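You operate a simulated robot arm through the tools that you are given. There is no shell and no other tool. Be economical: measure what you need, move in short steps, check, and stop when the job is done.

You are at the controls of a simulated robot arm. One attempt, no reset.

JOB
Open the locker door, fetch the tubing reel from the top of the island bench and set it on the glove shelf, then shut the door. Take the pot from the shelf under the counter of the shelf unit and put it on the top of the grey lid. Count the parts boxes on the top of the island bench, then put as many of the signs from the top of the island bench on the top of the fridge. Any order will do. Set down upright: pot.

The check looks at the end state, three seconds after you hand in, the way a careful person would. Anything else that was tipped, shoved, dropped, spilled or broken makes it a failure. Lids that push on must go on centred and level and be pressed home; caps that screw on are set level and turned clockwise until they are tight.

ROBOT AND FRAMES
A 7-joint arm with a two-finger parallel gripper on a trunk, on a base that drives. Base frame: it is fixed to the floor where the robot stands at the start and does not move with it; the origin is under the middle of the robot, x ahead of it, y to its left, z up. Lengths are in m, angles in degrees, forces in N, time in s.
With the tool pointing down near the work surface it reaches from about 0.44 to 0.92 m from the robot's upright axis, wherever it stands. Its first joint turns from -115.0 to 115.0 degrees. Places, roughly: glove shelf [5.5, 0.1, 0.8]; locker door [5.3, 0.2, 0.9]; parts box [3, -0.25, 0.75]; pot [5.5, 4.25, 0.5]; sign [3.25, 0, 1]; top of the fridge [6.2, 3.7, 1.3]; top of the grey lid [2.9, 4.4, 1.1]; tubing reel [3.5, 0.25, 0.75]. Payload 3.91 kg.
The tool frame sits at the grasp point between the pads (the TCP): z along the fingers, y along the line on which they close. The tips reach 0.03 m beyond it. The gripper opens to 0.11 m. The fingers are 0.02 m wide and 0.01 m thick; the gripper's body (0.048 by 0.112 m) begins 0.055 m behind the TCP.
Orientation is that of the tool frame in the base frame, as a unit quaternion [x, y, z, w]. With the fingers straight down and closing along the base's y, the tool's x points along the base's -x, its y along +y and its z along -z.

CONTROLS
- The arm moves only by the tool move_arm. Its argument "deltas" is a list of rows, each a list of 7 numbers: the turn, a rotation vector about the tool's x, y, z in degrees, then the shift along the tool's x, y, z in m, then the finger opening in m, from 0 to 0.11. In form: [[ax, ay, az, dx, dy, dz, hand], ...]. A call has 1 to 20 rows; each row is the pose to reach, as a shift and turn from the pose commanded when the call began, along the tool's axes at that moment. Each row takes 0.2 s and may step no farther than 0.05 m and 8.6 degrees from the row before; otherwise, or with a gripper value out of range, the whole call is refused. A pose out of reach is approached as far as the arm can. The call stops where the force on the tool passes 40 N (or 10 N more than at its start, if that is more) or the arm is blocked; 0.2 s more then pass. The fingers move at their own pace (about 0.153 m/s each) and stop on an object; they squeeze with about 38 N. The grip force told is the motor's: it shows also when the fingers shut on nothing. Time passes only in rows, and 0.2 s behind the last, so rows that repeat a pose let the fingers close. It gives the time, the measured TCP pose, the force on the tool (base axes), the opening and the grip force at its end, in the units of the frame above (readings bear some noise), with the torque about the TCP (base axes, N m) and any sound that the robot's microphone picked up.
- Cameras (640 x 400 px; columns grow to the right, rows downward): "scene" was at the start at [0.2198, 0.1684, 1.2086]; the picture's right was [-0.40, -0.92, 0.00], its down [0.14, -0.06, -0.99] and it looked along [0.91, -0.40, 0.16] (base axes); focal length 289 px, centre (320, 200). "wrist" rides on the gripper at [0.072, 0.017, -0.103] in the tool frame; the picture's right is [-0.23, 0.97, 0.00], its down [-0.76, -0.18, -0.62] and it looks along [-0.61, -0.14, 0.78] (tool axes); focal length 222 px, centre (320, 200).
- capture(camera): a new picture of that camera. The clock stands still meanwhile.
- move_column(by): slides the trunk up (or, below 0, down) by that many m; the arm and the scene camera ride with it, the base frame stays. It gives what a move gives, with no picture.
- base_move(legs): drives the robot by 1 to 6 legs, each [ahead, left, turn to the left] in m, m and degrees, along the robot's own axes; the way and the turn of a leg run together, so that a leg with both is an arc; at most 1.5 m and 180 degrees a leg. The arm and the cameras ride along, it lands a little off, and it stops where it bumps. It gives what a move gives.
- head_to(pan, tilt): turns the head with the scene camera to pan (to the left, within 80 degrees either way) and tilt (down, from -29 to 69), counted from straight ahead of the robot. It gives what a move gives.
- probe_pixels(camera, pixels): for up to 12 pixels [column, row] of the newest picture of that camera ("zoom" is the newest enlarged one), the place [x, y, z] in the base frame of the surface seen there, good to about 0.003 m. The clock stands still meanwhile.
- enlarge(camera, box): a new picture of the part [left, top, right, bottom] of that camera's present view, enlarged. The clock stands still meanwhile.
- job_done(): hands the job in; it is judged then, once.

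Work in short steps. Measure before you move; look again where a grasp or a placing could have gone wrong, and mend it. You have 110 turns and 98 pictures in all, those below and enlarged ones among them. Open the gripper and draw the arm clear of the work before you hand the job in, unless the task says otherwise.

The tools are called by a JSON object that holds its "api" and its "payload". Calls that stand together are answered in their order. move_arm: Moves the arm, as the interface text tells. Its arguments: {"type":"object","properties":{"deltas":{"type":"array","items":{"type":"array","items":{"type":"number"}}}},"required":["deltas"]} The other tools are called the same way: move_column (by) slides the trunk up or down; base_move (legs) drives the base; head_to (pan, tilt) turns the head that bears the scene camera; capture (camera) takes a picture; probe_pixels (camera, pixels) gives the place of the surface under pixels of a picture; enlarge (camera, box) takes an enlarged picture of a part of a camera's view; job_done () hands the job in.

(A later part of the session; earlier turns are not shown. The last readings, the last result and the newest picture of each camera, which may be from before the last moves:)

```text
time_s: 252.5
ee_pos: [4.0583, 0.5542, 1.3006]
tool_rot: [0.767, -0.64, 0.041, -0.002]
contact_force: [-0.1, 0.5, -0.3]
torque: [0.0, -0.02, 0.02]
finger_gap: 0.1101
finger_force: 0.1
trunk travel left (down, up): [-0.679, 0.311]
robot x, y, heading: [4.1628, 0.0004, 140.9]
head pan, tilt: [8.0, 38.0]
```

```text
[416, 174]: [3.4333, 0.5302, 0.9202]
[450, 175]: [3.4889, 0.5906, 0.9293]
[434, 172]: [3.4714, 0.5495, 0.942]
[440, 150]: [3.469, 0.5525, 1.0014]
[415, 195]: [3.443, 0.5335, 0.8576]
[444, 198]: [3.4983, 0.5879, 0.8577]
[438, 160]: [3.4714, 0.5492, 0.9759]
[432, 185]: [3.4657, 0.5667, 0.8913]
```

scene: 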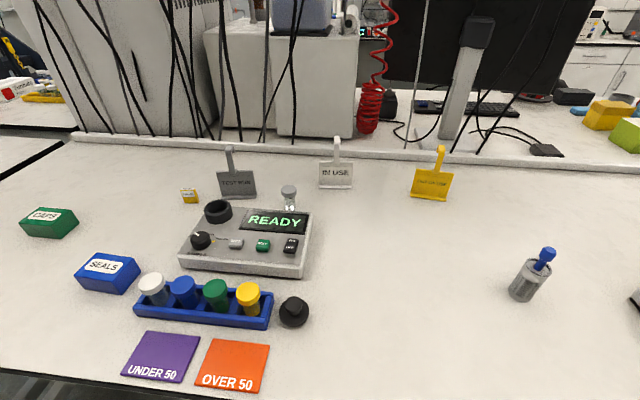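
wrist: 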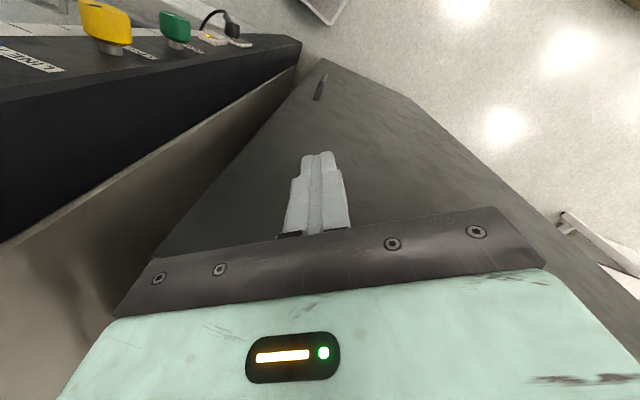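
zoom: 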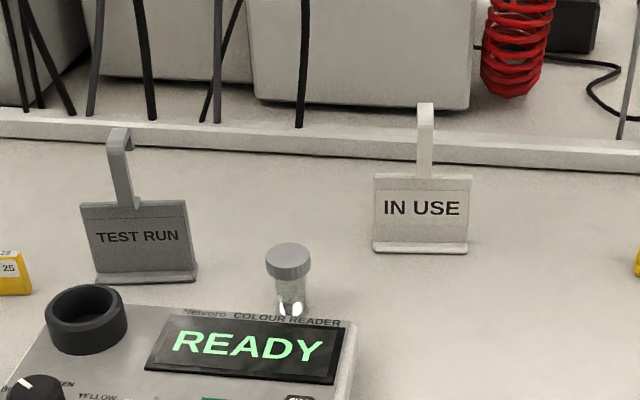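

Signs have a stem (z 0.93–1.005) ideal for a top-down pinch. OUT OF USE stem at (3.467,0.553), width direction 46°. Move above it with the tool vertical and aligned.

{"api": "move_arm", "payload": {"deltas": [[-0.14, -0.3, -2.5, -0.0083, 0.0423, 0.0114, 0.11], [-0.29, -0.6, -5.1, -0.0166, 0.0846, 0.0229, 0.11], [-0.43, -0.9, -7.6, -0.0249, 0.1269, 0.0343, 0.11], [-0.57, -1.2, -10.2, -0.0331, 0.1691, 0.0457, 0.11], [-0.71, -1.5, -12.7, -0.0414, 0.2114, 0.0571, 0.11], [-0.86, -1.8, -15.3, -0.0497, 0.2537, 0.0686, 0.11], [-1, -2.15, -17.8, -0.058, 0.296, 0.08, 0.11], [-1.14, -2.5, -20.3, -0.0663, 0.3383, 0.0914, 0.11], [-1.29, -2.8, -22.9, -0.0746, 0.3806, 0.1029, 0.11], [-1.43, -3.1, -25.4, -0.0829, 0.4229, 0.1143, 0.11], [-1.57, -3.4, -28, -0.0911, 0.4651, 0.1257, 0.11], [-1.71, -3.7, -30.5, -0.0994, 0.5074, 0.1371, 0.11], [-1.86, -4, -33.1, -0.1077, 0.5497, 0.1486, 0.11], [-2, -4.3, -35.6, -0.116, 0.592, 0.16, 0.11]]}}

{"api": "capture", "payload": {"camera": "wrist"}}

```text
time_s: 255.5
ee_pos: [3.4667, 0.5538, 1.1024]
tool_rot: [0.927, -0.376, 0.001, -0.001]
contact_force: [1.6, 0.2, -0.1]
torque: [-0.06, 0.07, 0.0]
finger_gap: 0.11
finger_force: 0.1
trunk travel left (down, up): [-0.679, 0.311]
robot x, y, heading: [4.1624, 0.0065, 140.5]
head pan, tilt: [8.0, 38.0]
```

```text
18 pictures are left
```

wrist: 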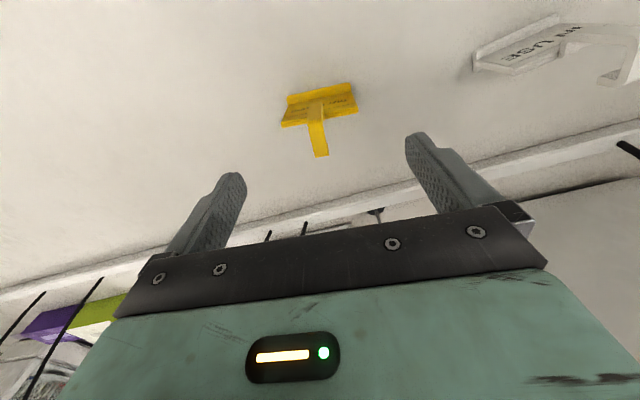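

Sign is centred between the fingers. Descend, pinch the stem, lift, retract, and drive up the aisle past the bin toward the fridge.

{"api": "move_arm", "payload": {"deltas": [[0, 0, 0, 0, 0, 0.045, 0.11], [0, 0, 0, 0, 0, 0.09, 0.11], [0, 0, 0, 0, 0, 0.12, 0.11], [0, 0, 0, 0, 0, 0.137, 0.11], [0, 0, 0, 0, 0, 0.137, 0.05], [0, 0, 0, 0, 0, 0.137, 0], [0, 0, 0, 0, 0, 0.137, 0], [0, 0, 0, 0, 0, 0.137, 0]]}}

{"api": "move_column", "payload": {"by": 0.3}}

{"api": "move_arm", "payload": {"deltas": [[0, 0, 0, 0.034, -0.003, -0.025, 0], [0, 0, 0, 0.067, -0.007, -0.05, 0], [0, 0, 0, 0.1, -0.01, -0.075, 0], [0, 0, 0, 0.134, -0.014, -0.1, 0], [0, 0, 0, 0.167, -0.018, -0.125, 0], [0, 0, 0, 0.2, -0.021, -0.15, 0], [0, 0, 0, 0.235, -0.025, -0.175, 0], [0, 0, 0, 0.268, -0.028, -0.2, 0]]}}

{"api": "base_move", "payload": {"legs": [[-0.1, 0, 0], [0, 0, -88.5]]}}

{"api": "capture", "payload": {"camera": "wrist"}}

```text
time_s: 257.3
ee_pos: [3.4685, 0.5552, 0.9627]
tool_rot: [0.927, -0.375, 0.002, -0.001]
contact_force: [0.0, 0.6, 0.5]
torque: [0.01, -0.01, 0.02]
finger_gap: 0.0137
finger_force: 38.0
trunk travel left (down, up): [-0.679, 0.311]
robot x, y, heading: [4.1631, 0.0023, 140.8]
head pan, tilt: [8.0, 38.0]
```

```text
time_s: 260.3
ee_pos: [3.4672, 0.5549, 1.2629]
tool_rot: [0.927, -0.375, 0.001, -0.001]
contact_force: [0.1, 0.3, -0.2]
torque: [0.01, -0.01, 0.01]
finger_gap: 0.0136
finger_force: 38.1
trunk travel left (down, up): [-0.979, 0.011]
robot x, y, heading: [4.1622, 0.0057, 140.8]
head pan, tilt: [8.0, 38.0]
```

```text
time_s: 262.3
ee_pos: [3.6828, 0.3934, 1.4339]
tool_rot: [0.928, -0.372, 0.034, -0.007]
contact_force: [-1.1, -0.1, -0.1]
torque: [-0.05, -0.09, -0.02]
finger_gap: 0.0138
finger_force: 37.9
trunk travel left (down, up): [-0.979, 0.011]
robot x, y, heading: [4.165, 0.0063, 141.0]
head pan, tilt: [8.0, 38.0]
stopped in row 8: the arm was blocked; the commanded pose is now the measured one
```

```text
time_s: 267.1
ee_pos: [4.6073, 0.4369, 1.4453]
tool_rot: [-0.41, 0.912, -0.019, -0.011]
contact_force: [0.9, -0.3, -1.1]
torque: [-0.01, 0.02, 0.01]
finger_gap: 0.0136
finger_force: 38.5
trunk travel left (down, up): [-0.979, 0.011]
robot x, y, heading: [4.2423, -0.0606, 52.9]
head pan, tilt: [8.0, 38.0]
```

```text
17 pictures are left
```

wrist: 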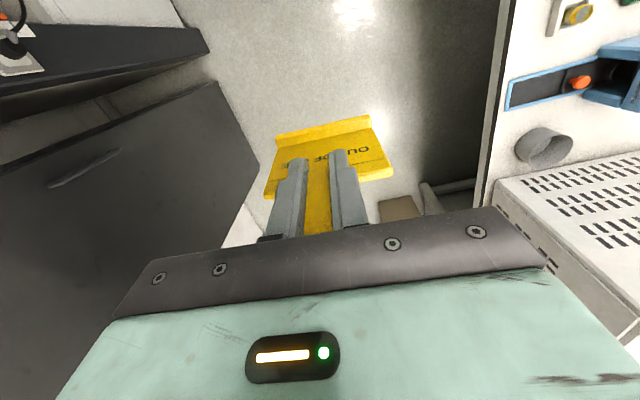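

Yellow sign held. Drive up the aisle past the bin and look toward the fridge.

{"api": "base_move", "payload": {"legs": [[1.06, -0.25, -0.6], [1.5, 0, 0]]}}

{"api": "head_to", "payload": {"pan": 25, "tilt": 20}}

{"api": "capture", "payload": {"camera": "scene"}}

{"api": "probe_pixels", "payload": {"camera": "scene", "pixels": [[320, 200], [250, 200], [200, 200], [150, 200], [100, 200], [250, 130], [200, 120], [150, 130], [100, 250], [300, 300], [50, 200], [400, 250]]}}

```text
time_s: 279.9
ee_pos: [6.3878, 2.3224, 1.4436]
tool_rot: [-0.4, 0.916, -0.019, -0.011]
contact_force: [0.2, 0.3, -0.4]
torque: [0.02, -0.01, 0.0]
finger_gap: 0.014
finger_force: 38.5
trunk travel left (down, up): [-0.979, 0.011]
robot x, y, heading: [6.0098, 1.8365, 51.9]
head pan, tilt: [8.0, 38.0]
```

```text
time_s: 280.7
ee_pos: [6.3889, 2.3221, 1.4451]
tool_rot: [-0.399, 0.916, -0.018, -0.012]
contact_force: [0.3, 0.3, -0.9]
torque: [-0.02, 0.0, -0.01]
finger_gap: 0.0137
finger_force: 38.6
trunk travel left (down, up): [-0.979, 0.011]
robot x, y, heading: [6.0107, 1.8342, 52.0]
head pan, tilt: [25.0, 20.0]
```

```text
16 pictures are left
```

scene: 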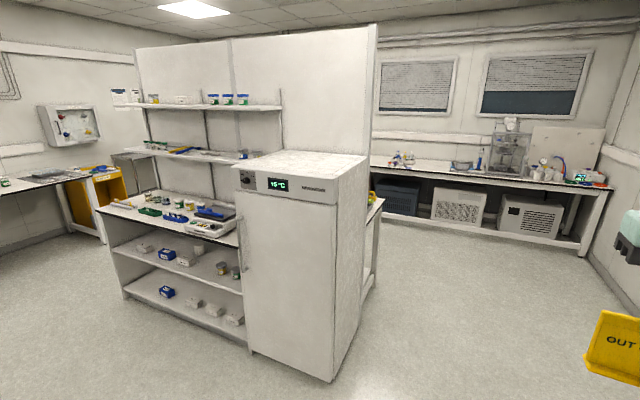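

```text
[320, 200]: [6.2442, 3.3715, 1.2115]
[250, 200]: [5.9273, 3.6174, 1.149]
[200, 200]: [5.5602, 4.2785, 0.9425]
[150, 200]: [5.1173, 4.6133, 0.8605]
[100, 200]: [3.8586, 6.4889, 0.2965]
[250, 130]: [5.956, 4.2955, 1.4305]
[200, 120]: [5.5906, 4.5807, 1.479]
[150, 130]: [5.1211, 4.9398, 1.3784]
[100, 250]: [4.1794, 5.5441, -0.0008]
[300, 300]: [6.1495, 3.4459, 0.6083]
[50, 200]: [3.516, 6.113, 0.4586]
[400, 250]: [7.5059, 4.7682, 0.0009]
```

The fridge top is clear; shelf unit is left of it. Drive so the sign is over the fridge top at about (6.28,3.60), then measure top height.

{"api": "base_move", "payload": {"legs": [[0.45, 0.872, 0], [0.488, 0, 0]]}}

{"api": "head_to", "payload": {"pan": 0, "tilt": 30}}

{"api": "capture", "payload": {"camera": "scene"}}

{"api": "probe_pixels", "payload": {"camera": "scene", "pixels": [[320, 220], [250, 220], [200, 220], [380, 220], [300, 260], [350, 260], [420, 240], [320, 180], [250, 260], [400, 280], [300, 300], [450, 200]]}}

```text
time_s: 282.1
ee_pos: [6.3549, 2.3935, 1.4447]
tool_rot: [-0.404, 0.914, -0.02, -0.011]
contact_force: [-0.6, -0.3, -0.6]
torque: [0.0, -0.02, 0.01]
finger_gap: 0.0135
finger_force: 37.9
trunk travel left (down, up): [-0.979, 0.011]
robot x, y, heading: [5.9837, 1.9045, 52.7]
head pan, tilt: [25.0, 20.0]
stopped in leg 1: the robot was blocked; the commanded pose is now the measured one
```

```text
time_s: 283.0
ee_pos: [6.3542, 2.3926, 1.4456]
tool_rot: [-0.404, 0.914, -0.019, -0.009]
contact_force: [0.6, -0.6, -0.7]
torque: [-0.02, 0.04, 0.01]
finger_gap: 0.0136
finger_force: 37.8
trunk travel left (down, up): [-0.979, 0.011]
robot x, y, heading: [5.983, 1.9051, 52.3]
head pan, tilt: [0.0, 30.0]
```

```text
15 pictures are left
```

scene: 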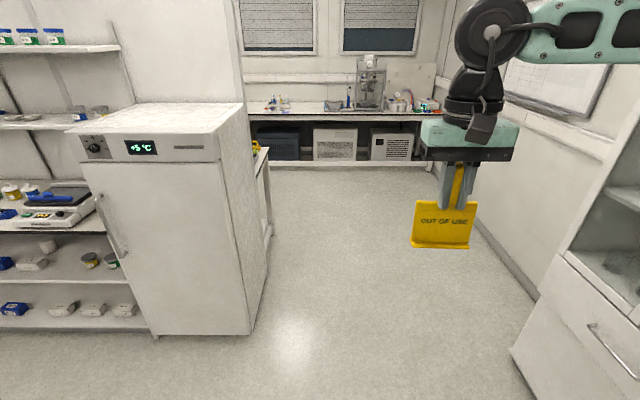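

```text
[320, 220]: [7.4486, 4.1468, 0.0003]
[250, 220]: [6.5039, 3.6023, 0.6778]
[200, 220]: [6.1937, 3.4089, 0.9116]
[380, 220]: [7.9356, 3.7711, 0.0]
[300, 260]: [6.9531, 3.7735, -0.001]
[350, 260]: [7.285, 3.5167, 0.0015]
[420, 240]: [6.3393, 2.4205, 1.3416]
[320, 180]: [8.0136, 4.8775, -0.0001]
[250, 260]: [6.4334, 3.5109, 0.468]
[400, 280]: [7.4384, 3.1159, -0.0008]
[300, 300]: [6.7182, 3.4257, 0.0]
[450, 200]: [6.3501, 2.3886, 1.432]
```

A bin beside me blocked the strafe. Go ahead first, then left, then forward to the fridge.

{"api": "base_move", "payload": {"legs": [[0.5, 0, 0], [0, 0.803, 0], [0.402, 0, 0]]}}

{"api": "capture", "payload": {"camera": "scene"}}

{"api": "probe_pixels", "payload": {"camera": "scene", "pixels": [[320, 220], [250, 220], [200, 220], [380, 220], [300, 260], [350, 260], [420, 240], [320, 180], [250, 260], [400, 280], [300, 300], [450, 200]]}}

```text
time_s: 291.9
ee_pos: [6.2817, 3.5922, 1.4445]
tool_rot: [-0.402, 0.915, -0.019, -0.011]
contact_force: [-0.2, -0.7, -0.9]
torque: [0.05, -0.02, -0.01]
finger_gap: 0.0138
finger_force: 38.2
trunk travel left (down, up): [-0.979, 0.011]
robot x, y, heading: [5.9106, 3.1004, 52.4]
head pan, tilt: [0.0, 30.0]
```

```text
14 pictures are left
```

scene: 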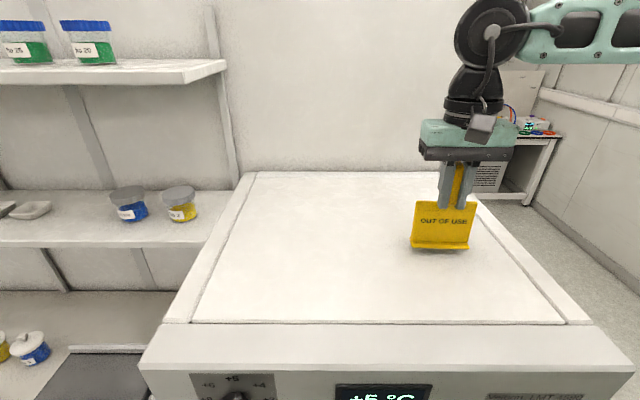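

```text
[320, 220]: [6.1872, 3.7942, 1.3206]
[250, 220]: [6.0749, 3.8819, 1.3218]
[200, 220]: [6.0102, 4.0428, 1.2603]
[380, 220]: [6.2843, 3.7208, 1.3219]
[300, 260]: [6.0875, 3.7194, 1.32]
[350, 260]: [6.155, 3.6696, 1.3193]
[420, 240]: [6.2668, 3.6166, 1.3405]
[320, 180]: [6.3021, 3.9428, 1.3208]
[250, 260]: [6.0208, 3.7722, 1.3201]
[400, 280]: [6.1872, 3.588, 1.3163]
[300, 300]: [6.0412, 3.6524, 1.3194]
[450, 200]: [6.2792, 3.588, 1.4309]
```

Fridge top is z 1.320, sign foot ~1 cm above it. Lower, release, raise 2 cm, back straight away, photograph, and return along the same path to the bench.

{"api": "move_column", "payload": {"by": -0.0115}}

{"api": "move_arm", "payload": {"deltas": [[0, 0, 0, 0, 0, 0, 0.05], [0, 0, 0, 0, 0, 0, 0.11], [0, 0, 0, 0, 0, 0, 0.11]]}}

{"api": "move_column", "payload": {"by": 0.02}}

{"api": "base_move", "payload": {"legs": [[-0.402, 0, 0]]}}

{"api": "capture", "payload": {"camera": "scene"}}

{"api": "base_move", "payload": {"legs": [[0, -0.803, 0], [-0.5, 0, 0], [-1.5, 0, 0], [-1.06, 0.25, 0], [0, 0, 88.5]]}}

```text
time_s: 292.5
ee_pos: [6.2826, 3.5914, 1.4352]
tool_rot: [-0.404, 0.915, -0.018, -0.01]
contact_force: [0.8, -1.4, 9.3]
torque: [0.45, 0.01, -0.05]
finger_gap: 0.0135
finger_force: 38.1
trunk travel left (down, up): [-0.968, 0.022]
robot x, y, heading: [5.9084, 3.0951, 52.5]
head pan, tilt: [0.0, 30.0]
```

```text
time_s: 293.3
ee_pos: [6.2823, 3.591, 1.4335]
tool_rot: [-0.403, 0.915, -0.02, -0.011]
contact_force: [-0.6, -0.3, -0.3]
torque: [0.02, 0.0, 0.01]
finger_gap: 0.1098
finger_force: 0.1
trunk travel left (down, up): [-0.968, 0.022]
robot x, y, heading: [5.9141, 3.1005, 52.2]
head pan, tilt: [0.0, 30.0]
```

```text
time_s: 294.0
ee_pos: [6.2822, 3.5906, 1.4535]
tool_rot: [-0.403, 0.915, -0.019, -0.01]
contact_force: [-0.4, 0.4, 0.3]
torque: [0.03, 0.0, -0.01]
finger_gap: 0.1101
finger_force: 0.1
trunk travel left (down, up): [-0.988, 0.002]
robot x, y, heading: [5.9093, 3.1018, 52.0]
head pan, tilt: [0.0, 30.0]
```

```text
time_s: 296.5
ee_pos: [6.0384, 3.2752, 1.4539]
tool_rot: [-0.405, 0.914, -0.019, -0.01]
contact_force: [0.1, 0.3, 0.1]
torque: [-0.01, 0.02, -0.02]
finger_gap: 0.11
finger_force: 0.0
trunk travel left (down, up): [-0.988, 0.002]
robot x, y, heading: [5.6682, 2.7826, 52.5]
head pan, tilt: [0.0, 30.0]
```

```text
13 pictures are left
```

scene: 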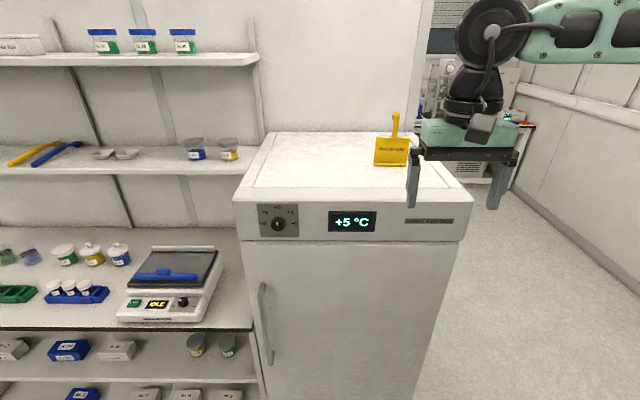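

```text
time_s: 319.5
ee_pos: [3.8126, 0.2695, 1.4543]
tool_rot: [0.943, -0.332, 0.021, -0.008]
contact_force: [0.0, 0.6, -0.5]
torque: [-0.01, 0.01, -0.01]
finger_gap: 0.1095
finger_force: 0.0
trunk travel left (down, up): [-0.988, 0.002]
robot x, y, heading: [4.3215, -0.0684, 146.0]
head pan, tilt: [0.0, 30.0]
```

Yellow sign stands on the fridge. Now position over the IN USE sign stem (3.295,0.3655, width dir 59°).

{"api": "base_move", "payload": {"legs": [[0.2035, 0.228, 0]]}}

{"api": "move_column", "payload": {"by": -0.3}}

{"api": "move_arm", "payload": {"deltas": [[-0.2, -0.3, -1.1, -0.04, 0.001, 0.006, 0.11], [-0.4, -0.6, -2.2, -0.08, 0.002, 0.013, 0.11], [-0.6, -0.9, -3.3, -0.12, 0.003, 0.019, 0.11], [-0.9, -1.2, -4.5, -0.16, 0.003, 0.025, 0.11], [-1.1, -1.5, -5.6, -0.2, 0.004, 0.031, 0.11], [-1.3, -1.8, -6.7, -0.24, 0.005, 0.038, 0.11], [-1.5, -2.06, -7.8, -0.281, 0.006, 0.044, 0.11]]}}

{"api": "capture", "payload": {"camera": "wrist"}}

```text
time_s: 320.6
ee_pos: [3.7694, 0.2563, 1.4475]
tool_rot: [0.944, -0.328, 0.025, -0.012]
contact_force: [0.6, 0.2, 0.3]
torque: [0.01, 0.02, -0.02]
finger_gap: 0.1101
finger_force: 0.0
trunk travel left (down, up): [-0.988, 0.002]
robot x, y, heading: [4.2649, -0.0846, 145.5]
head pan, tilt: [0.0, 30.0]
stopped in leg 1: the robot was blocked; the commanded pose is now the measured one
```

```text
time_s: 323.6
ee_pos: [3.7613, 0.257, 1.1467]
tool_rot: [0.943, -0.33, 0.026, -0.011]
contact_force: [-0.4, -0.3, -0.1]
torque: [0.0, -0.04, 0.04]
finger_gap: 0.1104
finger_force: 0.0
trunk travel left (down, up): [-0.688, 0.302]
robot x, y, heading: [4.2647, -0.0877, 145.6]
head pan, tilt: [0.0, 30.0]
```

```text
time_s: 325.2
ee_pos: [3.543, 0.4289, 1.0913]
tool_rot: [0.964, -0.264, 0.006, -0.003]
contact_force: [0.2, 0.8, 0.2]
torque: [-0.03, 0.02, -0.01]
finger_gap: 0.1102
finger_force: 0.1
trunk travel left (down, up): [-0.688, 0.302]
robot x, y, heading: [4.2656, -0.0871, 145.8]
head pan, tilt: [0.0, 30.0]
```

```text
12 pictures are left
```

wrist: 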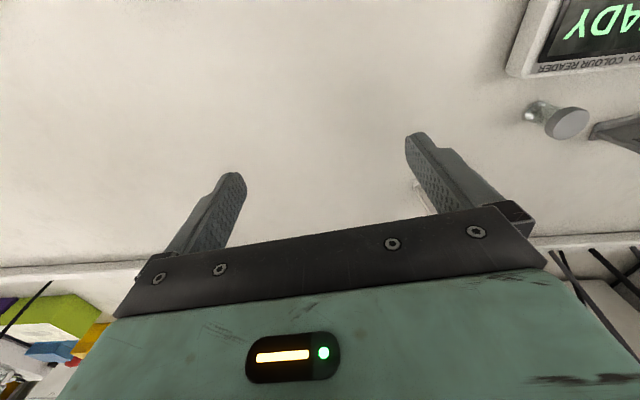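

The raised arm was blocked (overhead wing); now it's lower, retry the drive, which puts the hand right above the sign.

{"api": "base_move", "payload": {"legs": [[0.166, 0.182, 0]]}}

{"api": "capture", "payload": {"camera": "wrist"}}

```text
time_s: 327.0
ee_pos: [3.305, 0.3679, 1.0913]
tool_rot: [0.964, -0.264, 0.005, -0.003]
contact_force: [-0.1, 0.2, -0.5]
torque: [0.02, 0.03, 0.0]
finger_gap: 0.1101
finger_force: 0.0
trunk travel left (down, up): [-0.688, 0.302]
robot x, y, heading: [4.0229, -0.1444, 145.9]
head pan, tilt: [0.0, 30.0]
```

```text
11 pictures are left
```

wrist: 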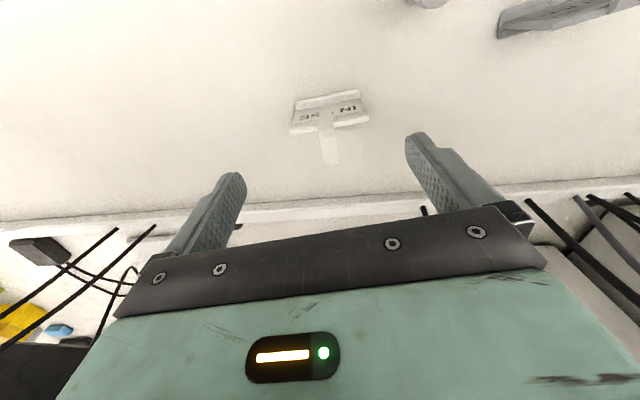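

Sign centred. Descend, pinch, lift, back off, turn to the aisle, retract and raise the arm, and drive toward the fridge.

{"api": "move_arm", "payload": {"deltas": [[0, 0, 0, -0.007, 0.007, 0.045, 0.11], [0, 0, 0, -0.007, 0.007, 0.09, 0.11], [0, 0, 0, -0.007, 0.007, 0.115, 0.11], [0, 0, 0, -0.007, 0.007, 0.127, 0.11], [0, 0, 0, -0.007, 0.007, 0.127, 0.05], [0, 0, 0, -0.007, 0.007, 0.127, 0], [0, 0, 0, -0.007, 0.007, 0.127, 0], [0, 0, 0, -0.007, 0.007, 0.127, 0]]}}

{"api": "move_column", "payload": {"by": 0.17}}

{"api": "base_move", "payload": {"legs": [[-0.2, 0, 0], [0, 0, -93.6]]}}

{"api": "move_column", "payload": {"by": 0.13}}

{"api": "move_arm", "payload": {"deltas": [[0, 0, 0, 0.034, 0.003, -0.025, 0], [0, 0, 0, 0.067, 0.005, -0.05, 0], [0, 0, 0, 0.1, 0.007, -0.075, 0], [0, 0, 0, 0.134, 0.01, -0.1, 0], [0, 0, 0, 0.167, 0.012, -0.125, 0], [0, 0, 0, 0.2, 0.015, -0.15, 0], [0, 0, 0, 0.235, 0.018, -0.175, 0], [0, 0, 0, 0.25, 0.02, -0.19, 0]]}}

{"api": "base_move", "payload": {"legs": [[1.25, -0.155, 0], [1.05, 0, 0], [1.0, 0, 0]]}}

{"api": "capture", "payload": {"camera": "scene"}}

```text
time_s: 328.8
ee_pos: [3.2947, 0.3658, 0.9634]
tool_rot: [0.965, -0.263, 0.005, -0.003]
contact_force: [0.0, -0.6, 0.4]
torque: [0.01, 0.01, 0.01]
finger_gap: 0.0545
finger_force: 37.9
trunk travel left (down, up): [-0.688, 0.302]
robot x, y, heading: [4.0346, -0.1454, 145.6]
head pan, tilt: [0.0, 30.0]
```

```text
time_s: 330.7
ee_pos: [3.2949, 0.3672, 1.1334]
tool_rot: [0.965, -0.264, 0.005, -0.003]
contact_force: [0.2, -0.2, -1.5]
torque: [-0.01, 0.01, 0.01]
finger_gap: 0.0135
finger_force: 38.2
trunk travel left (down, up): [-0.858, 0.132]
robot x, y, heading: [4.0278, -0.144, 145.9]
head pan, tilt: [0.0, 30.0]
```

```text
time_s: 336.2
ee_pos: [4.7452, 0.4459, 1.1335]
tool_rot: [-0.47, 0.883, -0.006, -0.002]
contact_force: [0.5, 0.6, -1.5]
torque: [-0.04, 0.0, -0.02]
finger_gap: 0.0138
finger_force: 38.3
trunk travel left (down, up): [-0.858, 0.132]
robot x, y, heading: [4.1947, -0.2547, 52.5]
head pan, tilt: [0.0, 30.0]
```

```text
time_s: 337.8
ee_pos: [4.7455, 0.4457, 1.2639]
tool_rot: [-0.47, 0.883, -0.006, -0.002]
contact_force: [0.0, -0.1, -0.2]
torque: [-0.02, 0.02, 0.04]
finger_gap: 0.0135
finger_force: 38.3
trunk travel left (down, up): [-0.988, 0.002]
robot x, y, heading: [4.1914, -0.2493, 52.3]
head pan, tilt: [0.0, 30.0]
```

```text
time_s: 339.6
ee_pos: [4.5873, 0.251, 1.4551]
tool_rot: [-0.469, 0.883, -0.007, -0.001]
contact_force: [-0.4, 0.6, 0.0]
torque: [-0.02, -0.03, -0.01]
finger_gap: 0.0138
finger_force: 37.8
trunk travel left (down, up): [-0.988, 0.002]
robot x, y, heading: [4.1964, -0.2559, 52.4]
head pan, tilt: [0.0, 30.0]
```

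```text
time_s: 355.8
ee_pos: [6.748, 2.754, 1.4555]
tool_rot: [-0.463, 0.886, -0.006, -0.003]
contact_force: [-1.2, 0.9, -0.9]
torque: [-0.01, -0.01, 0.0]
finger_gap: 0.0136
finger_force: 37.9
trunk travel left (down, up): [-0.988, 0.002]
robot x, y, heading: [6.3457, 2.2539, 51.7]
head pan, tilt: [0.0, 30.0]
```

```text
10 pictures are left
```

scene: 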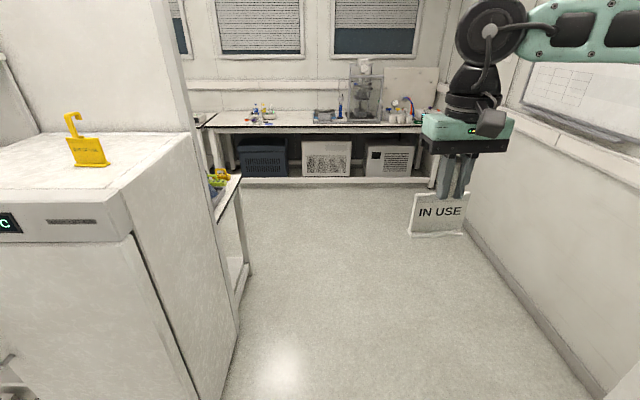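

Drive to the fridge's left half, set the second sign down, back off, verify, then shift left in front of the shelf unit and lower the trunk for the pot.

{"api": "base_move", "payload": {"legs": [[0, 1.092, 0], [0.369, 0, 0]]}}

{"api": "move_column", "payload": {"by": -0.021}}

{"api": "move_arm", "payload": {"deltas": [[0, 0, 0, 0, 0, 0, 0.05], [0, 0, 0, 0, 0, 0, 0.11], [0, 0, 0, 0, 0, 0, 0.11]]}}

{"api": "move_column", "payload": {"by": 0.022}}

{"api": "base_move", "payload": {"legs": [[-0.45, 0, 0]]}}

{"api": "capture", "payload": {"camera": "scene"}}

{"api": "base_move", "payload": {"legs": [[0, 0.7, 0]]}}

{"api": "move_column", "payload": {"by": -0.4}}

{"api": "move_column", "payload": {"by": -0.2}}

{"api": "head_to", "payload": {"pan": 0, "tilt": 25}}

{"api": "capture", "payload": {"camera": "scene"}}

```text
time_s: 363.4
ee_pos: [6.0979, 3.7286, 1.4553]
tool_rot: [-0.468, 0.884, -0.006, -0.003]
contact_force: [-0.5, -0.9, -0.4]
torque: [0.03, -0.01, 0.04]
finger_gap: 0.0135
finger_force: 38.0
trunk travel left (down, up): [-0.988, 0.002]
robot x, y, heading: [5.7, 3.2241, 52.1]
head pan, tilt: [0.0, 30.0]
```

```text
time_s: 364.1
ee_pos: [6.098, 3.7275, 1.4362]
tool_rot: [-0.467, 0.884, -0.005, 0.0]
contact_force: [2.6, -1.8, 15.8]
torque: [0.63, 0.13, -0.07]
finger_gap: 0.0135
finger_force: 38.2
trunk travel left (down, up): [-0.967, 0.023]
robot x, y, heading: [5.7, 3.2227, 52.2]
head pan, tilt: [0.0, 30.0]
```

```text
time_s: 364.9
ee_pos: [6.0989, 3.7278, 1.4339]
tool_rot: [-0.467, 0.884, -0.006, -0.002]
contact_force: [1.1, -0.6, 0.0]
torque: [0.0, 0.0, 0.0]
finger_gap: 0.1099
finger_force: 0.0
trunk travel left (down, up): [-0.967, 0.023]
robot x, y, heading: [5.6962, 3.2235, 52.2]
head pan, tilt: [0.0, 30.0]
```

```text
time_s: 365.5
ee_pos: [6.0979, 3.7286, 1.4572]
tool_rot: [-0.467, 0.884, -0.007, -0.001]
contact_force: [0.5, 0.2, 0.4]
torque: [0.02, -0.01, -0.01]
finger_gap: 0.1103
finger_force: 0.1
trunk travel left (down, up): [-0.989, 0.001]
robot x, y, heading: [5.6961, 3.2291, 52.0]
head pan, tilt: [0.0, 30.0]
```

```text
time_s: 368.2
ee_pos: [5.8268, 3.3784, 1.4568]
tool_rot: [-0.466, 0.885, -0.005, -0.002]
contact_force: [0.2, -0.2, -0.2]
torque: [-0.04, 0.03, 0.04]
finger_gap: 0.11
finger_force: 0.1
trunk travel left (down, up): [-0.989, 0.001]
robot x, y, heading: [5.4282, 2.8737, 52.0]
head pan, tilt: [0.0, 30.0]
```

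```text
9 pictures are left
```

scene: 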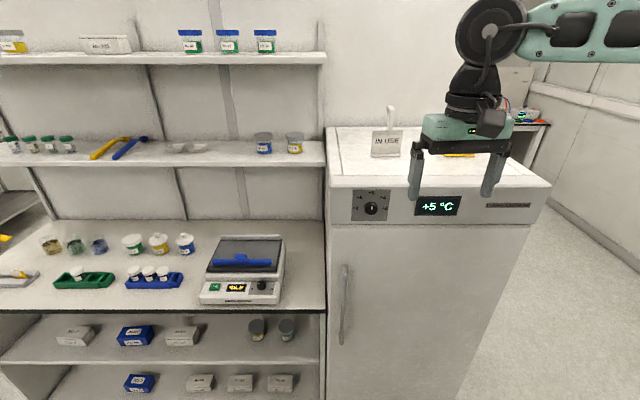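

```text
time_s: 372.1
ee_pos: [5.2688, 3.8126, 1.4557]
tool_rot: [-0.466, 0.885, -0.006, -0.002]
contact_force: [0.7, -0.5, 0.2]
torque: [-0.03, 0.02, -0.02]
finger_gap: 0.1098
finger_force: 0.0
trunk travel left (down, up): [-0.989, 0.001]
robot x, y, heading: [4.8671, 3.3087, 52.0]
head pan, tilt: [0.0, 30.0]
```

```text
time_s: 375.9
ee_pos: [5.2684, 3.8118, 1.0566]
tool_rot: [-0.467, 0.884, -0.006, -0.002]
contact_force: [0.2, 0.1, 0.4]
torque: [-0.03, 0.01, -0.01]
finger_gap: 0.1103
finger_force: 0.1
trunk travel left (down, up): [-0.589, 0.401]
robot x, y, heading: [4.8685, 3.3095, 51.9]
head pan, tilt: [0.0, 30.0]
```

```text
time_s: 378.1
ee_pos: [5.2692, 3.8123, 0.8563]
tool_rot: [-0.467, 0.885, -0.006, -0.001]
contact_force: [1.1, -0.3, 0.1]
torque: [0.03, -0.02, 0.0]
finger_gap: 0.11
finger_force: 0.1
trunk travel left (down, up): [-0.389, 0.601]
robot x, y, heading: [4.8656, 3.3097, 52.2]
head pan, tilt: [0.0, 30.0]
```

```text
time_s: 378.8
ee_pos: [5.2676, 3.8117, 0.8562]
tool_rot: [-0.466, 0.885, -0.005, -0.002]
contact_force: [0.7, -0.3, -0.1]
torque: [0.02, -0.01, 0.01]
finger_gap: 0.1101
finger_force: 0.0
trunk travel left (down, up): [-0.389, 0.601]
robot x, y, heading: [4.8725, 3.308, 51.7]
head pan, tilt: [0.0, 25.0]
```

```text
8 pictures are left
```

scene: 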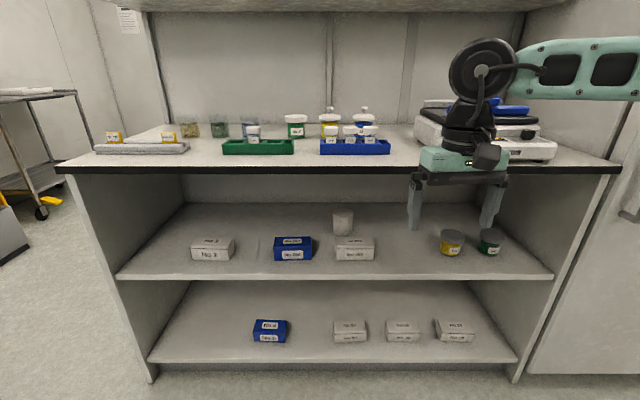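

Both signs stand on the fridge. Probe candidate pots on the shelf: white cup (343,222) and lidded tubs (452,243), (490,243); and look left for the grey lid.

{"api": "probe_pixels", "payload": {"camera": "scene", "pixels": [[343, 222], [343, 214], [335, 222], [352, 222], [452, 235], [452, 247], [490, 237], [355, 242], [343, 236], [400, 240], [330, 170], [400, 276]]}}

{"api": "enlarge", "payload": {"camera": "scene", "box": [260, 190, 520, 280]}}

{"api": "head_to", "payload": {"pan": 78, "tilt": 10}}

{"api": "capture", "payload": {"camera": "scene"}}

{"api": "probe_pixels", "payload": {"camera": "scene", "pixels": [[320, 200], [220, 200], [420, 200], [120, 200], [520, 200], [320, 140], [220, 140], [420, 140], [320, 260], [220, 260], [420, 300], [320, 320]]}}

```text
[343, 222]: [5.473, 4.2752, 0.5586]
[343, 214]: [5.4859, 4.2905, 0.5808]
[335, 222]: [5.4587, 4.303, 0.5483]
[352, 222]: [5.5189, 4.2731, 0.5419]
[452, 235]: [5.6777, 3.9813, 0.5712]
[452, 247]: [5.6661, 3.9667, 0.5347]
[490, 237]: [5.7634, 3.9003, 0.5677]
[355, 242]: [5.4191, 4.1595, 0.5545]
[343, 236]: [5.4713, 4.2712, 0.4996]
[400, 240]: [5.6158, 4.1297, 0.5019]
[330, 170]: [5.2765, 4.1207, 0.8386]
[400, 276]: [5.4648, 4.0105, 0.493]
```

```text
2.46 times, centred on (390, 235) of scene
```

zoom: 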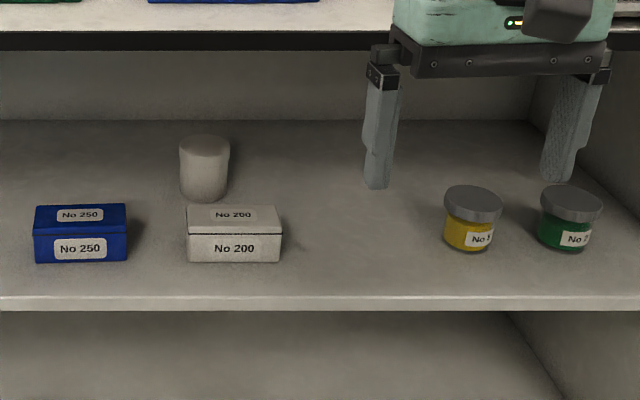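

```text
time_s: 380.3
ee_pos: [5.2689, 3.8126, 0.8567]
tool_rot: [-0.467, 0.884, -0.005, -0.002]
contact_force: [-0.3, 0.5, 0.4]
torque: [-0.01, 0.01, 0.02]
finger_gap: 0.11
finger_force: 0.0
trunk travel left (down, up): [-0.389, 0.601]
robot x, y, heading: [4.8688, 3.3098, 52.0]
head pan, tilt: [78.0, 10.0]
```

```text
6 pictures are left
```

scene: 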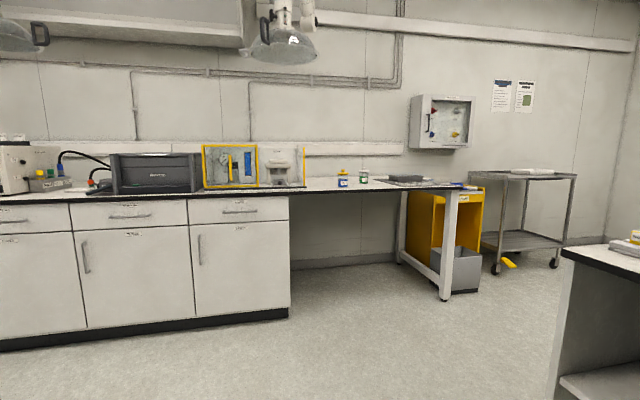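

```text
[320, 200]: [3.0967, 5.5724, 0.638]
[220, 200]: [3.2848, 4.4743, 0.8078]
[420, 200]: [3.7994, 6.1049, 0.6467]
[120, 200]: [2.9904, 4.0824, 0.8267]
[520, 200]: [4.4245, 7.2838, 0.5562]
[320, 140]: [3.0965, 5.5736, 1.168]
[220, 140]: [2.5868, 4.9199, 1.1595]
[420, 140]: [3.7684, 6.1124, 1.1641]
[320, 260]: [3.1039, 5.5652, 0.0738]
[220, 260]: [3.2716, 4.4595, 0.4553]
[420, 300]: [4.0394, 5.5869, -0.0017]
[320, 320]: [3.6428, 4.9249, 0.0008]
```

The pot is the white cup at about (5.485,4.29), z 0.50–0.585, behind box No 200. I pitch the tool to 42°, yaw it, then shift the base so I can reach in diagonally between the box and the yellow tub.

{"api": "move_arm", "payload": {"deltas": [[0, 0, -8, 0, 0, 0, 0.11], [0, 0, -16, 0, 0, 0, 0.11], [0, 0, -24, 0, 0, 0, 0.11]]}}

{"api": "move_arm", "payload": {"deltas": [[0, -8, 0, 0, 0, 0, 0.11], [0, -16, 0, 0, 0, 0, 0.11], [0, -24, 0, 0, 0, 0, 0.11], [0, -32, 0, 0, 0, 0, 0.11], [0, -40, 0, 0, 0, 0, 0.11], [0, -48, 0, 0, 0, 0, 0.11]]}}

{"api": "move_arm", "payload": {"deltas": [[0, 0, 0, -0.027, 0, -0.024, 0.11], [0, 0, 0, -0.053, 0, -0.048, 0.11], [0, 0, 0, -0.08, 0, -0.072, 0.11], [0, 0, 0, -0.106, 0, -0.0957, 0.11]]}}

{"api": "base_move", "payload": {"legs": [[0.235, -0.404, 0], [0, 0, 24]]}}

{"api": "move_column", "payload": {"by": -0.385}}

{"api": "capture", "payload": {"camera": "wrist"}}

```text
time_s: 381.1
ee_pos: [5.2684, 3.8127, 0.8554]
tool_rot: [-0.641, 0.767, -0.005, -0.004]
contact_force: [0.1, 0.0, -0.3]
torque: [0.01, 0.01, 0.01]
finger_gap: 0.1102
finger_force: 0.1
trunk travel left (down, up): [-0.389, 0.601]
robot x, y, heading: [4.8674, 3.3098, 51.9]
head pan, tilt: [78.0, 10.0]
```

```text
time_s: 382.5
ee_pos: [5.2687, 3.8131, 0.8571]
tool_rot: [-0.587, 0.703, 0.256, 0.309]
contact_force: [0.5, 0.8, -0.1]
torque: [-0.02, -0.03, 0.0]
finger_gap: 0.1098
finger_force: 0.1
trunk travel left (down, up): [-0.389, 0.601]
robot x, y, heading: [4.8686, 3.3057, 52.3]
head pan, tilt: [78.0, 10.0]
```

```text
time_s: 383.5
ee_pos: [5.2675, 3.8133, 1.0005]
tool_rot: [-0.587, 0.703, 0.256, 0.309]
contact_force: [0.7, 0.0, 0.2]
torque: [0.02, -0.02, 0.01]
finger_gap: 0.1099
finger_force: 0.0
trunk travel left (down, up): [-0.389, 0.601]
robot x, y, heading: [4.8691, 3.3082, 51.7]
head pan, tilt: [78.0, 10.0]
```

```text
time_s: 387.5
ee_pos: [5.4813, 3.8735, 1.0015]
tool_rot: [0.723, -0.562, -0.316, -0.248]
contact_force: [-0.4, -0.3, 1.2]
torque: [0.01, -0.04, -0.03]
finger_gap: 0.11
finger_force: 0.0
trunk travel left (down, up): [-0.389, 0.601]
robot x, y, heading: [5.3301, 3.2507, 76.6]
head pan, tilt: [78.0, 10.0]
```

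```text
time_s: 391.2
ee_pos: [5.482, 3.8737, 0.6153]
tool_rot: [0.723, -0.561, -0.316, -0.248]
contact_force: [-0.4, 0.3, -0.4]
torque: [-0.01, 0.02, 0.01]
finger_gap: 0.1097
finger_force: 0.0
trunk travel left (down, up): [-0.004, 0.986]
robot x, y, heading: [5.3302, 3.2478, 76.7]
head pan, tilt: [78.0, 10.0]
```

```text
5 pictures are left
```

wrist: 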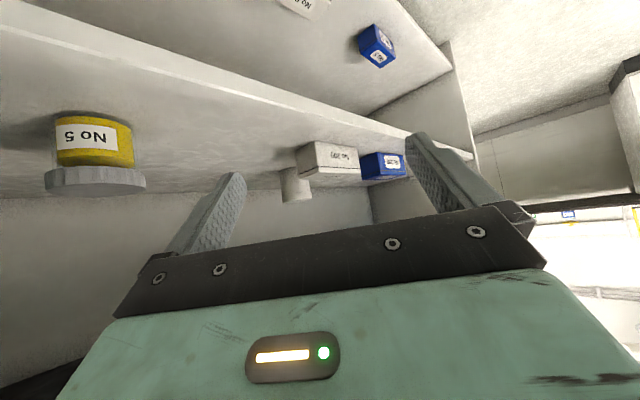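

Pot visible at (295,185) between the fingers. Drive 0.2 m in, then reach to the pot at z≈0.597, lower to 0.575 and close.

{"api": "base_move", "payload": {"legs": [[0.195, 0.043, 0]]}}

{"api": "move_arm", "payload": {"deltas": [[0, 0, 0, -0.022, -0.0098, 0.0285, 0.11], [0, 0, 0, -0.0442, -0.0196, 0.057, 0.11], [0, 0, 0, -0.0663, -0.0294, 0.0855, 0.11], [0, 0, 0, -0.0884, -0.0392, 0.114, 0.11], [0, 0, 0, -0.1105, -0.049, 0.1425, 0.11], [0, 0, 0, -0.1326, -0.0588, 0.171, 0.11]]}}

{"api": "capture", "payload": {"camera": "wrist"}}

{"api": "probe_pixels", "payload": {"camera": "wrist", "pixels": [[320, 160], [300, 160], [340, 160], [320, 130], [320, 190], [320, 100], [280, 150], [360, 150]]}}

```text
time_s: 392.5
ee_pos: [5.4983, 3.9976, 0.6209]
tool_rot: [0.709, -0.579, -0.31, -0.257]
contact_force: [0.4, -0.1, 0.5]
torque: [-0.01, -0.02, 0.03]
finger_gap: 0.1099
finger_force: 0.0
trunk travel left (down, up): [-0.004, 0.986]
robot x, y, heading: [5.328, 3.3733, 76.3]
head pan, tilt: [78.0, 10.0]
stopped in leg 1: the robot was blocked; the commanded pose is now the measured one
```

```text
time_s: 393.9
ee_pos: [5.512, 4.2244, 0.6]
tool_rot: [0.709, -0.579, -0.31, -0.256]
contact_force: [0.4, -1.1, -1.2]
torque: [-0.04, 0.03, -0.01]
finger_gap: 0.1099
finger_force: 0.0
trunk travel left (down, up): [-0.004, 0.986]
robot x, y, heading: [5.3245, 3.3737, 76.5]
head pan, tilt: [78.0, 10.0]
```

```text
4 pictures are left
```

wrist: 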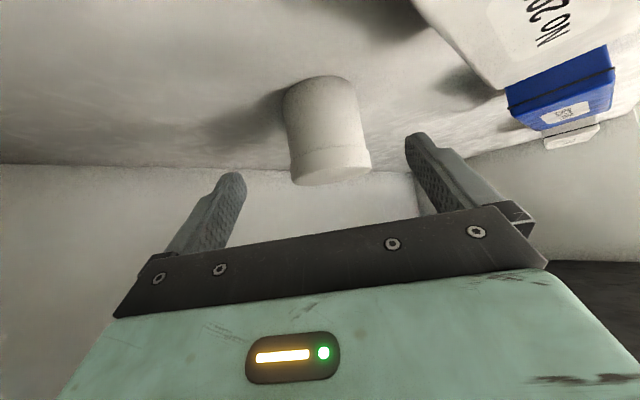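

```text
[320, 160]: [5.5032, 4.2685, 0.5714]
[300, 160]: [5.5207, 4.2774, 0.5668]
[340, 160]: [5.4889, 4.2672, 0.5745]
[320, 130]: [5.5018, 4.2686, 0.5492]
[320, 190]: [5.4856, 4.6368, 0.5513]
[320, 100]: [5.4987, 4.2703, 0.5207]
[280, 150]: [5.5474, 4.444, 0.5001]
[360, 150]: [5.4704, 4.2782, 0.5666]
```

Pot centre refined to (5.494,4.299). Move onto it, close, lift 3 cm, withdraw along the tool axis, back away, drive to the side bench, raise, and look at the grey lid.

{"api": "move_arm", "payload": {"deltas": [[0, 0, 0, -0.026, 0.0015, 0.028, 0.11], [0, 0, 0, -0.052, 0.003, 0.0565, 0.11], [0, 0, 0, -0.035, 0.003, 0.072, 0.11], [0, 0, 0, -0.035, 0.003, 0.072, 0.05], [0, 0, 0, -0.035, 0.003, 0.072, 0], [0, 0, 0, -0.035, 0.003, 0.072, 0], [0, 0, 0, -0.057, 0.003, 0.052, 0], [0, 0, 0, -0.029, 0.003, 0.021, 0], [0, 0, 0, -0.001, 0.003, -0.01, 0], [0, 0, 0, 0.028, 0.003, -0.04, 0], [0, 0, 0, 0.056, 0.003, -0.071, 0], [0, 0, 0, 0.084, 0.003, -0.102, 0], [0, 0, 0, 0.112, 0.003, -0.132, 0]]}}

{"api": "base_move", "payload": {"legs": [[-0.455, 0.204, 0]]}}

{"api": "move_column", "payload": {"by": 0.4}}

{"api": "move_column", "payload": {"by": 0.24}}

{"api": "base_move", "payload": {"legs": [[0.424, 1.341, 0], [0, 0, 43.5]]}}

{"api": "head_to", "payload": {"pan": 20, "tilt": 25}}

{"api": "capture", "payload": {"camera": "scene"}}

```text
time_s: 396.9
ee_pos: [5.5195, 4.0588, 0.6111]
tool_rot: [0.72, -0.565, -0.309, -0.259]
contact_force: [0.6, -0.7, -1.9]
torque: [-0.04, 0.01, 0.02]
finger_gap: 0.075
finger_force: 37.9
trunk travel left (down, up): [-0.004, 0.986]
robot x, y, heading: [5.3188, 3.3738, 77.0]
head pan, tilt: [78.0, 10.0]
stopped in row 13: the arm was blocked; the commanded pose is now the measured one
```

```text
time_s: 399.8
ee_pos: [5.2784, 3.6952, 0.6106]
tool_rot: [0.707, -0.582, -0.304, -0.263]
contact_force: [0.7, 0.7, -0.6]
torque: [-0.07, 0.06, 0.03]
finger_gap: 0.0752
finger_force: 38.1
trunk travel left (down, up): [-0.004, 0.986]
robot x, y, heading: [5.0477, 3.0255, 74.6]
head pan, tilt: [78.0, 10.0]
```

```text
time_s: 403.7
ee_pos: [5.2795, 3.6964, 1.0098]
tool_rot: [0.707, -0.581, -0.305, -0.263]
contact_force: [-0.6, 0.2, -1.7]
torque: [-0.03, -0.03, -0.01]
finger_gap: 0.075
finger_force: 38.2
trunk travel left (down, up): [-0.404, 0.586]
robot x, y, heading: [5.0469, 3.0259, 74.6]
head pan, tilt: [78.0, 10.0]
```

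```text
time_s: 406.2
ee_pos: [5.2796, 3.6961, 1.2503]
tool_rot: [0.708, -0.581, -0.304, -0.263]
contact_force: [0.6, 0.1, -1.9]
torque: [-0.02, 0.01, 0.02]
finger_gap: 0.0754
finger_force: 38.0
trunk travel left (down, up): [-0.644, 0.346]
robot x, y, heading: [5.0474, 3.0244, 74.6]
head pan, tilt: [78.0, 10.0]
```

```text
time_s: 406.9
ee_pos: [5.2781, 3.696, 1.2501]
tool_rot: [0.707, -0.582, -0.304, -0.264]
contact_force: [0.0, -0.5, -1.9]
torque: [0.03, 0.0, -0.03]
finger_gap: 0.0754
finger_force: 38.1
trunk travel left (down, up): [-0.644, 0.346]
robot x, y, heading: [5.0489, 3.0257, 75.0]
head pan, tilt: [78.0, 10.0]
stopped in leg 1: the robot was blocked; the commanded pose is now the measured one
```

```text
time_s: 408.1
ee_pos: [5.2786, 3.696, 1.2506]
tool_rot: [0.707, -0.581, -0.305, -0.264]
contact_force: [-0.4, 0.2, -1.4]
torque: [-0.02, 0.0, -0.03]
finger_gap: 0.0755
finger_force: 37.9
trunk travel left (down, up): [-0.644, 0.346]
robot x, y, heading: [5.0503, 3.0245, 74.7]
head pan, tilt: [20.0, 25.0]
```

```text
3 pictures are left
```

scene: 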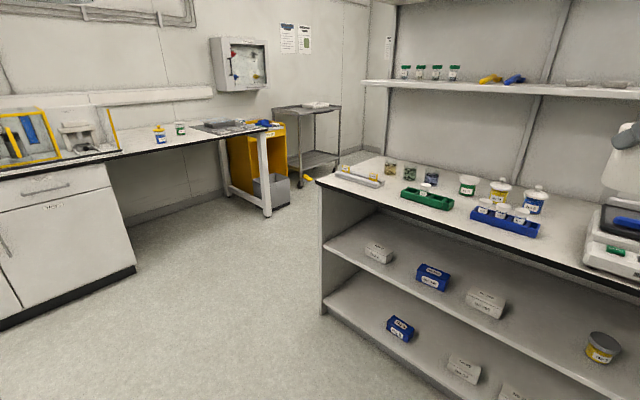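

Pot is held (gap 0.075) and the shelf is undisturbed. Something blocks my left rear, so go ahead first, turn to heading 120°, then drive to the side bench and look at the lid.

{"api": "base_move", "payload": {"legs": [[0.19, 0, 0], [0, 0, 45], [1.243, 0.78, 0]]}}

{"api": "head_to", "payload": {"pan": 33, "tilt": 22}}

{"api": "capture", "payload": {"camera": "scene"}}

{"api": "probe_pixels", "payload": {"camera": "scene", "pixels": [[320, 200], [280, 200], [240, 200], [360, 200], [320, 230], [280, 230], [240, 230], [360, 230], [200, 200], [320, 170], [400, 200], [200, 230]]}}

```text
time_s: 416.2
ee_pos: [3.9069, 4.2939, 1.25]
tool_rot: [0.878, -0.259, -0.384, -0.123]
contact_force: [-0.2, 0.3, -2.0]
torque: [-0.07, 0.0, 0.03]
finger_gap: 0.0752
finger_force: 38.0
trunk travel left (down, up): [-0.644, 0.346]
robot x, y, heading: [4.2305, 3.6647, 120.9]
head pan, tilt: [20.0, 25.0]
stopped in leg 3: the robot was blocked; the commanded pose is now the measured one
```

```text
time_s: 416.9
ee_pos: [3.9086, 4.295, 1.2493]
tool_rot: [0.877, -0.26, -0.383, -0.124]
contact_force: [-1.1, 0.4, -2.6]
torque: [-0.03, -0.04, 0.01]
finger_gap: 0.0753
finger_force: 37.6
trunk travel left (down, up): [-0.644, 0.346]
robot x, y, heading: [4.2321, 3.6629, 120.6]
head pan, tilt: [33.0, 22.0]
```

```text
2 pictures are left
```

scene: 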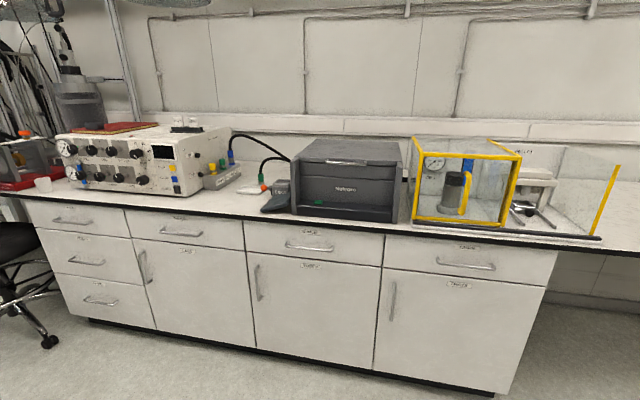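

```text
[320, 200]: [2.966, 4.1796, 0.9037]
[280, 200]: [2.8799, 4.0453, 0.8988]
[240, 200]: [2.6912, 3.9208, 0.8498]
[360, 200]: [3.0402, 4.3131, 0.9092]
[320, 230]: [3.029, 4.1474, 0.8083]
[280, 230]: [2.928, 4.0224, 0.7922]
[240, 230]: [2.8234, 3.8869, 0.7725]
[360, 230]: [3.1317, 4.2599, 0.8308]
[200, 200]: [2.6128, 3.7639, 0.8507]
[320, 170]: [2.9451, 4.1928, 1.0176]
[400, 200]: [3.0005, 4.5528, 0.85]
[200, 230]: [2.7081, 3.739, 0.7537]
```

The grey instrument lid is at (350,150). Probe its top surface.

{"api": "probe_pixels", "payload": {"camera": "scene", "pixels": [[350, 150], [325, 150], [380, 150], [350, 142], [350, 158], [310, 158], [395, 158], [375, 143], [330, 143], [345, 164], [470, 140], [350, 180]]}}

```text
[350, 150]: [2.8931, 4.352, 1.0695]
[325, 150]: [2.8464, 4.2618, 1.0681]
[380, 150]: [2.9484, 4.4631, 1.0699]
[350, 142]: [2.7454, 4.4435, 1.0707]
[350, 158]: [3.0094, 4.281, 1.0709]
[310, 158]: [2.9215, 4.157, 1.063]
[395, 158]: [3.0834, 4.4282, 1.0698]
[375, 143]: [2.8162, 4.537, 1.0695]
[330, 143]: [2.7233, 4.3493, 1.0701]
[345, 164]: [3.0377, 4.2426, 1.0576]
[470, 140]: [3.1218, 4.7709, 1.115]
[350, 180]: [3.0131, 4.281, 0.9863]
```

Lid top is flat at z 1.070. A red-lid bin sits to my left, so drive straight toward the bench first, then turn 25° left and shift so the pot hovers over (2.93,4.34).

{"api": "base_move", "payload": {"legs": [[0.603, 0.24, 0], [0, 0, 25], [0.097, 0.254, 0]]}}

```text
time_s: 417.6
ee_pos: [3.9071, 4.2941, 1.2498]
tool_rot: [0.878, -0.26, -0.382, -0.124]
contact_force: [-0.1, 0.3, -0.2]
torque: [-0.03, 0.0, 0.02]
finger_gap: 0.0752
finger_force: 37.8
trunk travel left (down, up): [-0.644, 0.346]
robot x, y, heading: [4.23, 3.6614, 121.3]
head pan, tilt: [33.0, 22.0]
stopped in leg 1: the robot was blocked; the commanded pose is now the measured one
```

The bin still touches my left side; slide right a bit, go ahead, turn, then strafe left at the bench.

{"api": "base_move", "payload": {"legs": [[0, -0.08, 0], [0.72, 0, 0], [0, 0, 25], [0, 0.59, 0], [0.137, 0, 0]]}}

```text
time_s: 427.3
ee_pos: [2.9269, 4.348, 1.2492]
tool_rot: [0.914, -0.06, -0.4, -0.036]
contact_force: [0.1, 0.1, -1.1]
torque: [0.03, 0.01, 0.0]
finger_gap: 0.0752
finger_force: 38.2
trunk travel left (down, up): [-0.644, 0.346]
robot x, y, heading: [3.4884, 3.9167, 146.2]
head pan, tilt: [33.0, 22.0]
5 turns are left
```

The pot hovers over (2.927,4.348). Lower to just above the lid and read the force.

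{"api": "move_column", "payload": {"by": -0.09}}

{"api": "move_column", "payload": {"by": -0.008}}

{"api": "enlarge", "payload": {"camera": "scene", "box": [220, 60, 460, 230]}}

```text
time_s: 428.6
ee_pos: [2.9274, 4.3474, 1.1598]
tool_rot: [0.913, -0.06, -0.401, -0.035]
contact_force: [-0.4, -0.6, -1.4]
torque: [0.02, -0.05, -0.01]
finger_gap: 0.0753
finger_force: 37.7
trunk travel left (down, up): [-0.554, 0.436]
robot x, y, heading: [3.4947, 3.9187, 146.5]
head pan, tilt: [33.0, 22.0]
```

```text
time_s: 429.2
ee_pos: [2.9266, 4.3489, 1.1504]
tool_rot: [0.913, -0.06, -0.402, -0.036]
contact_force: [-0.5, 0.2, -1.5]
torque: [0.02, 0.02, 0.02]
finger_gap: 0.0752
finger_force: 38.1
trunk travel left (down, up): [-0.546, 0.444]
robot x, y, heading: [3.4876, 3.9119, 146.1]
head pan, tilt: [33.0, 22.0]
```

```text
2.35 times, centred on (340, 145) of scene
4 turns are left
```

zoom: 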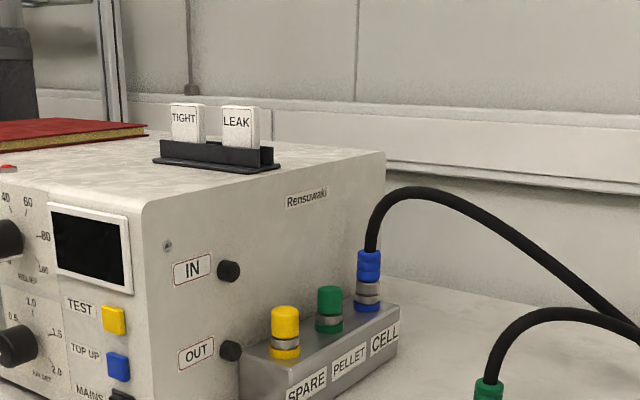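

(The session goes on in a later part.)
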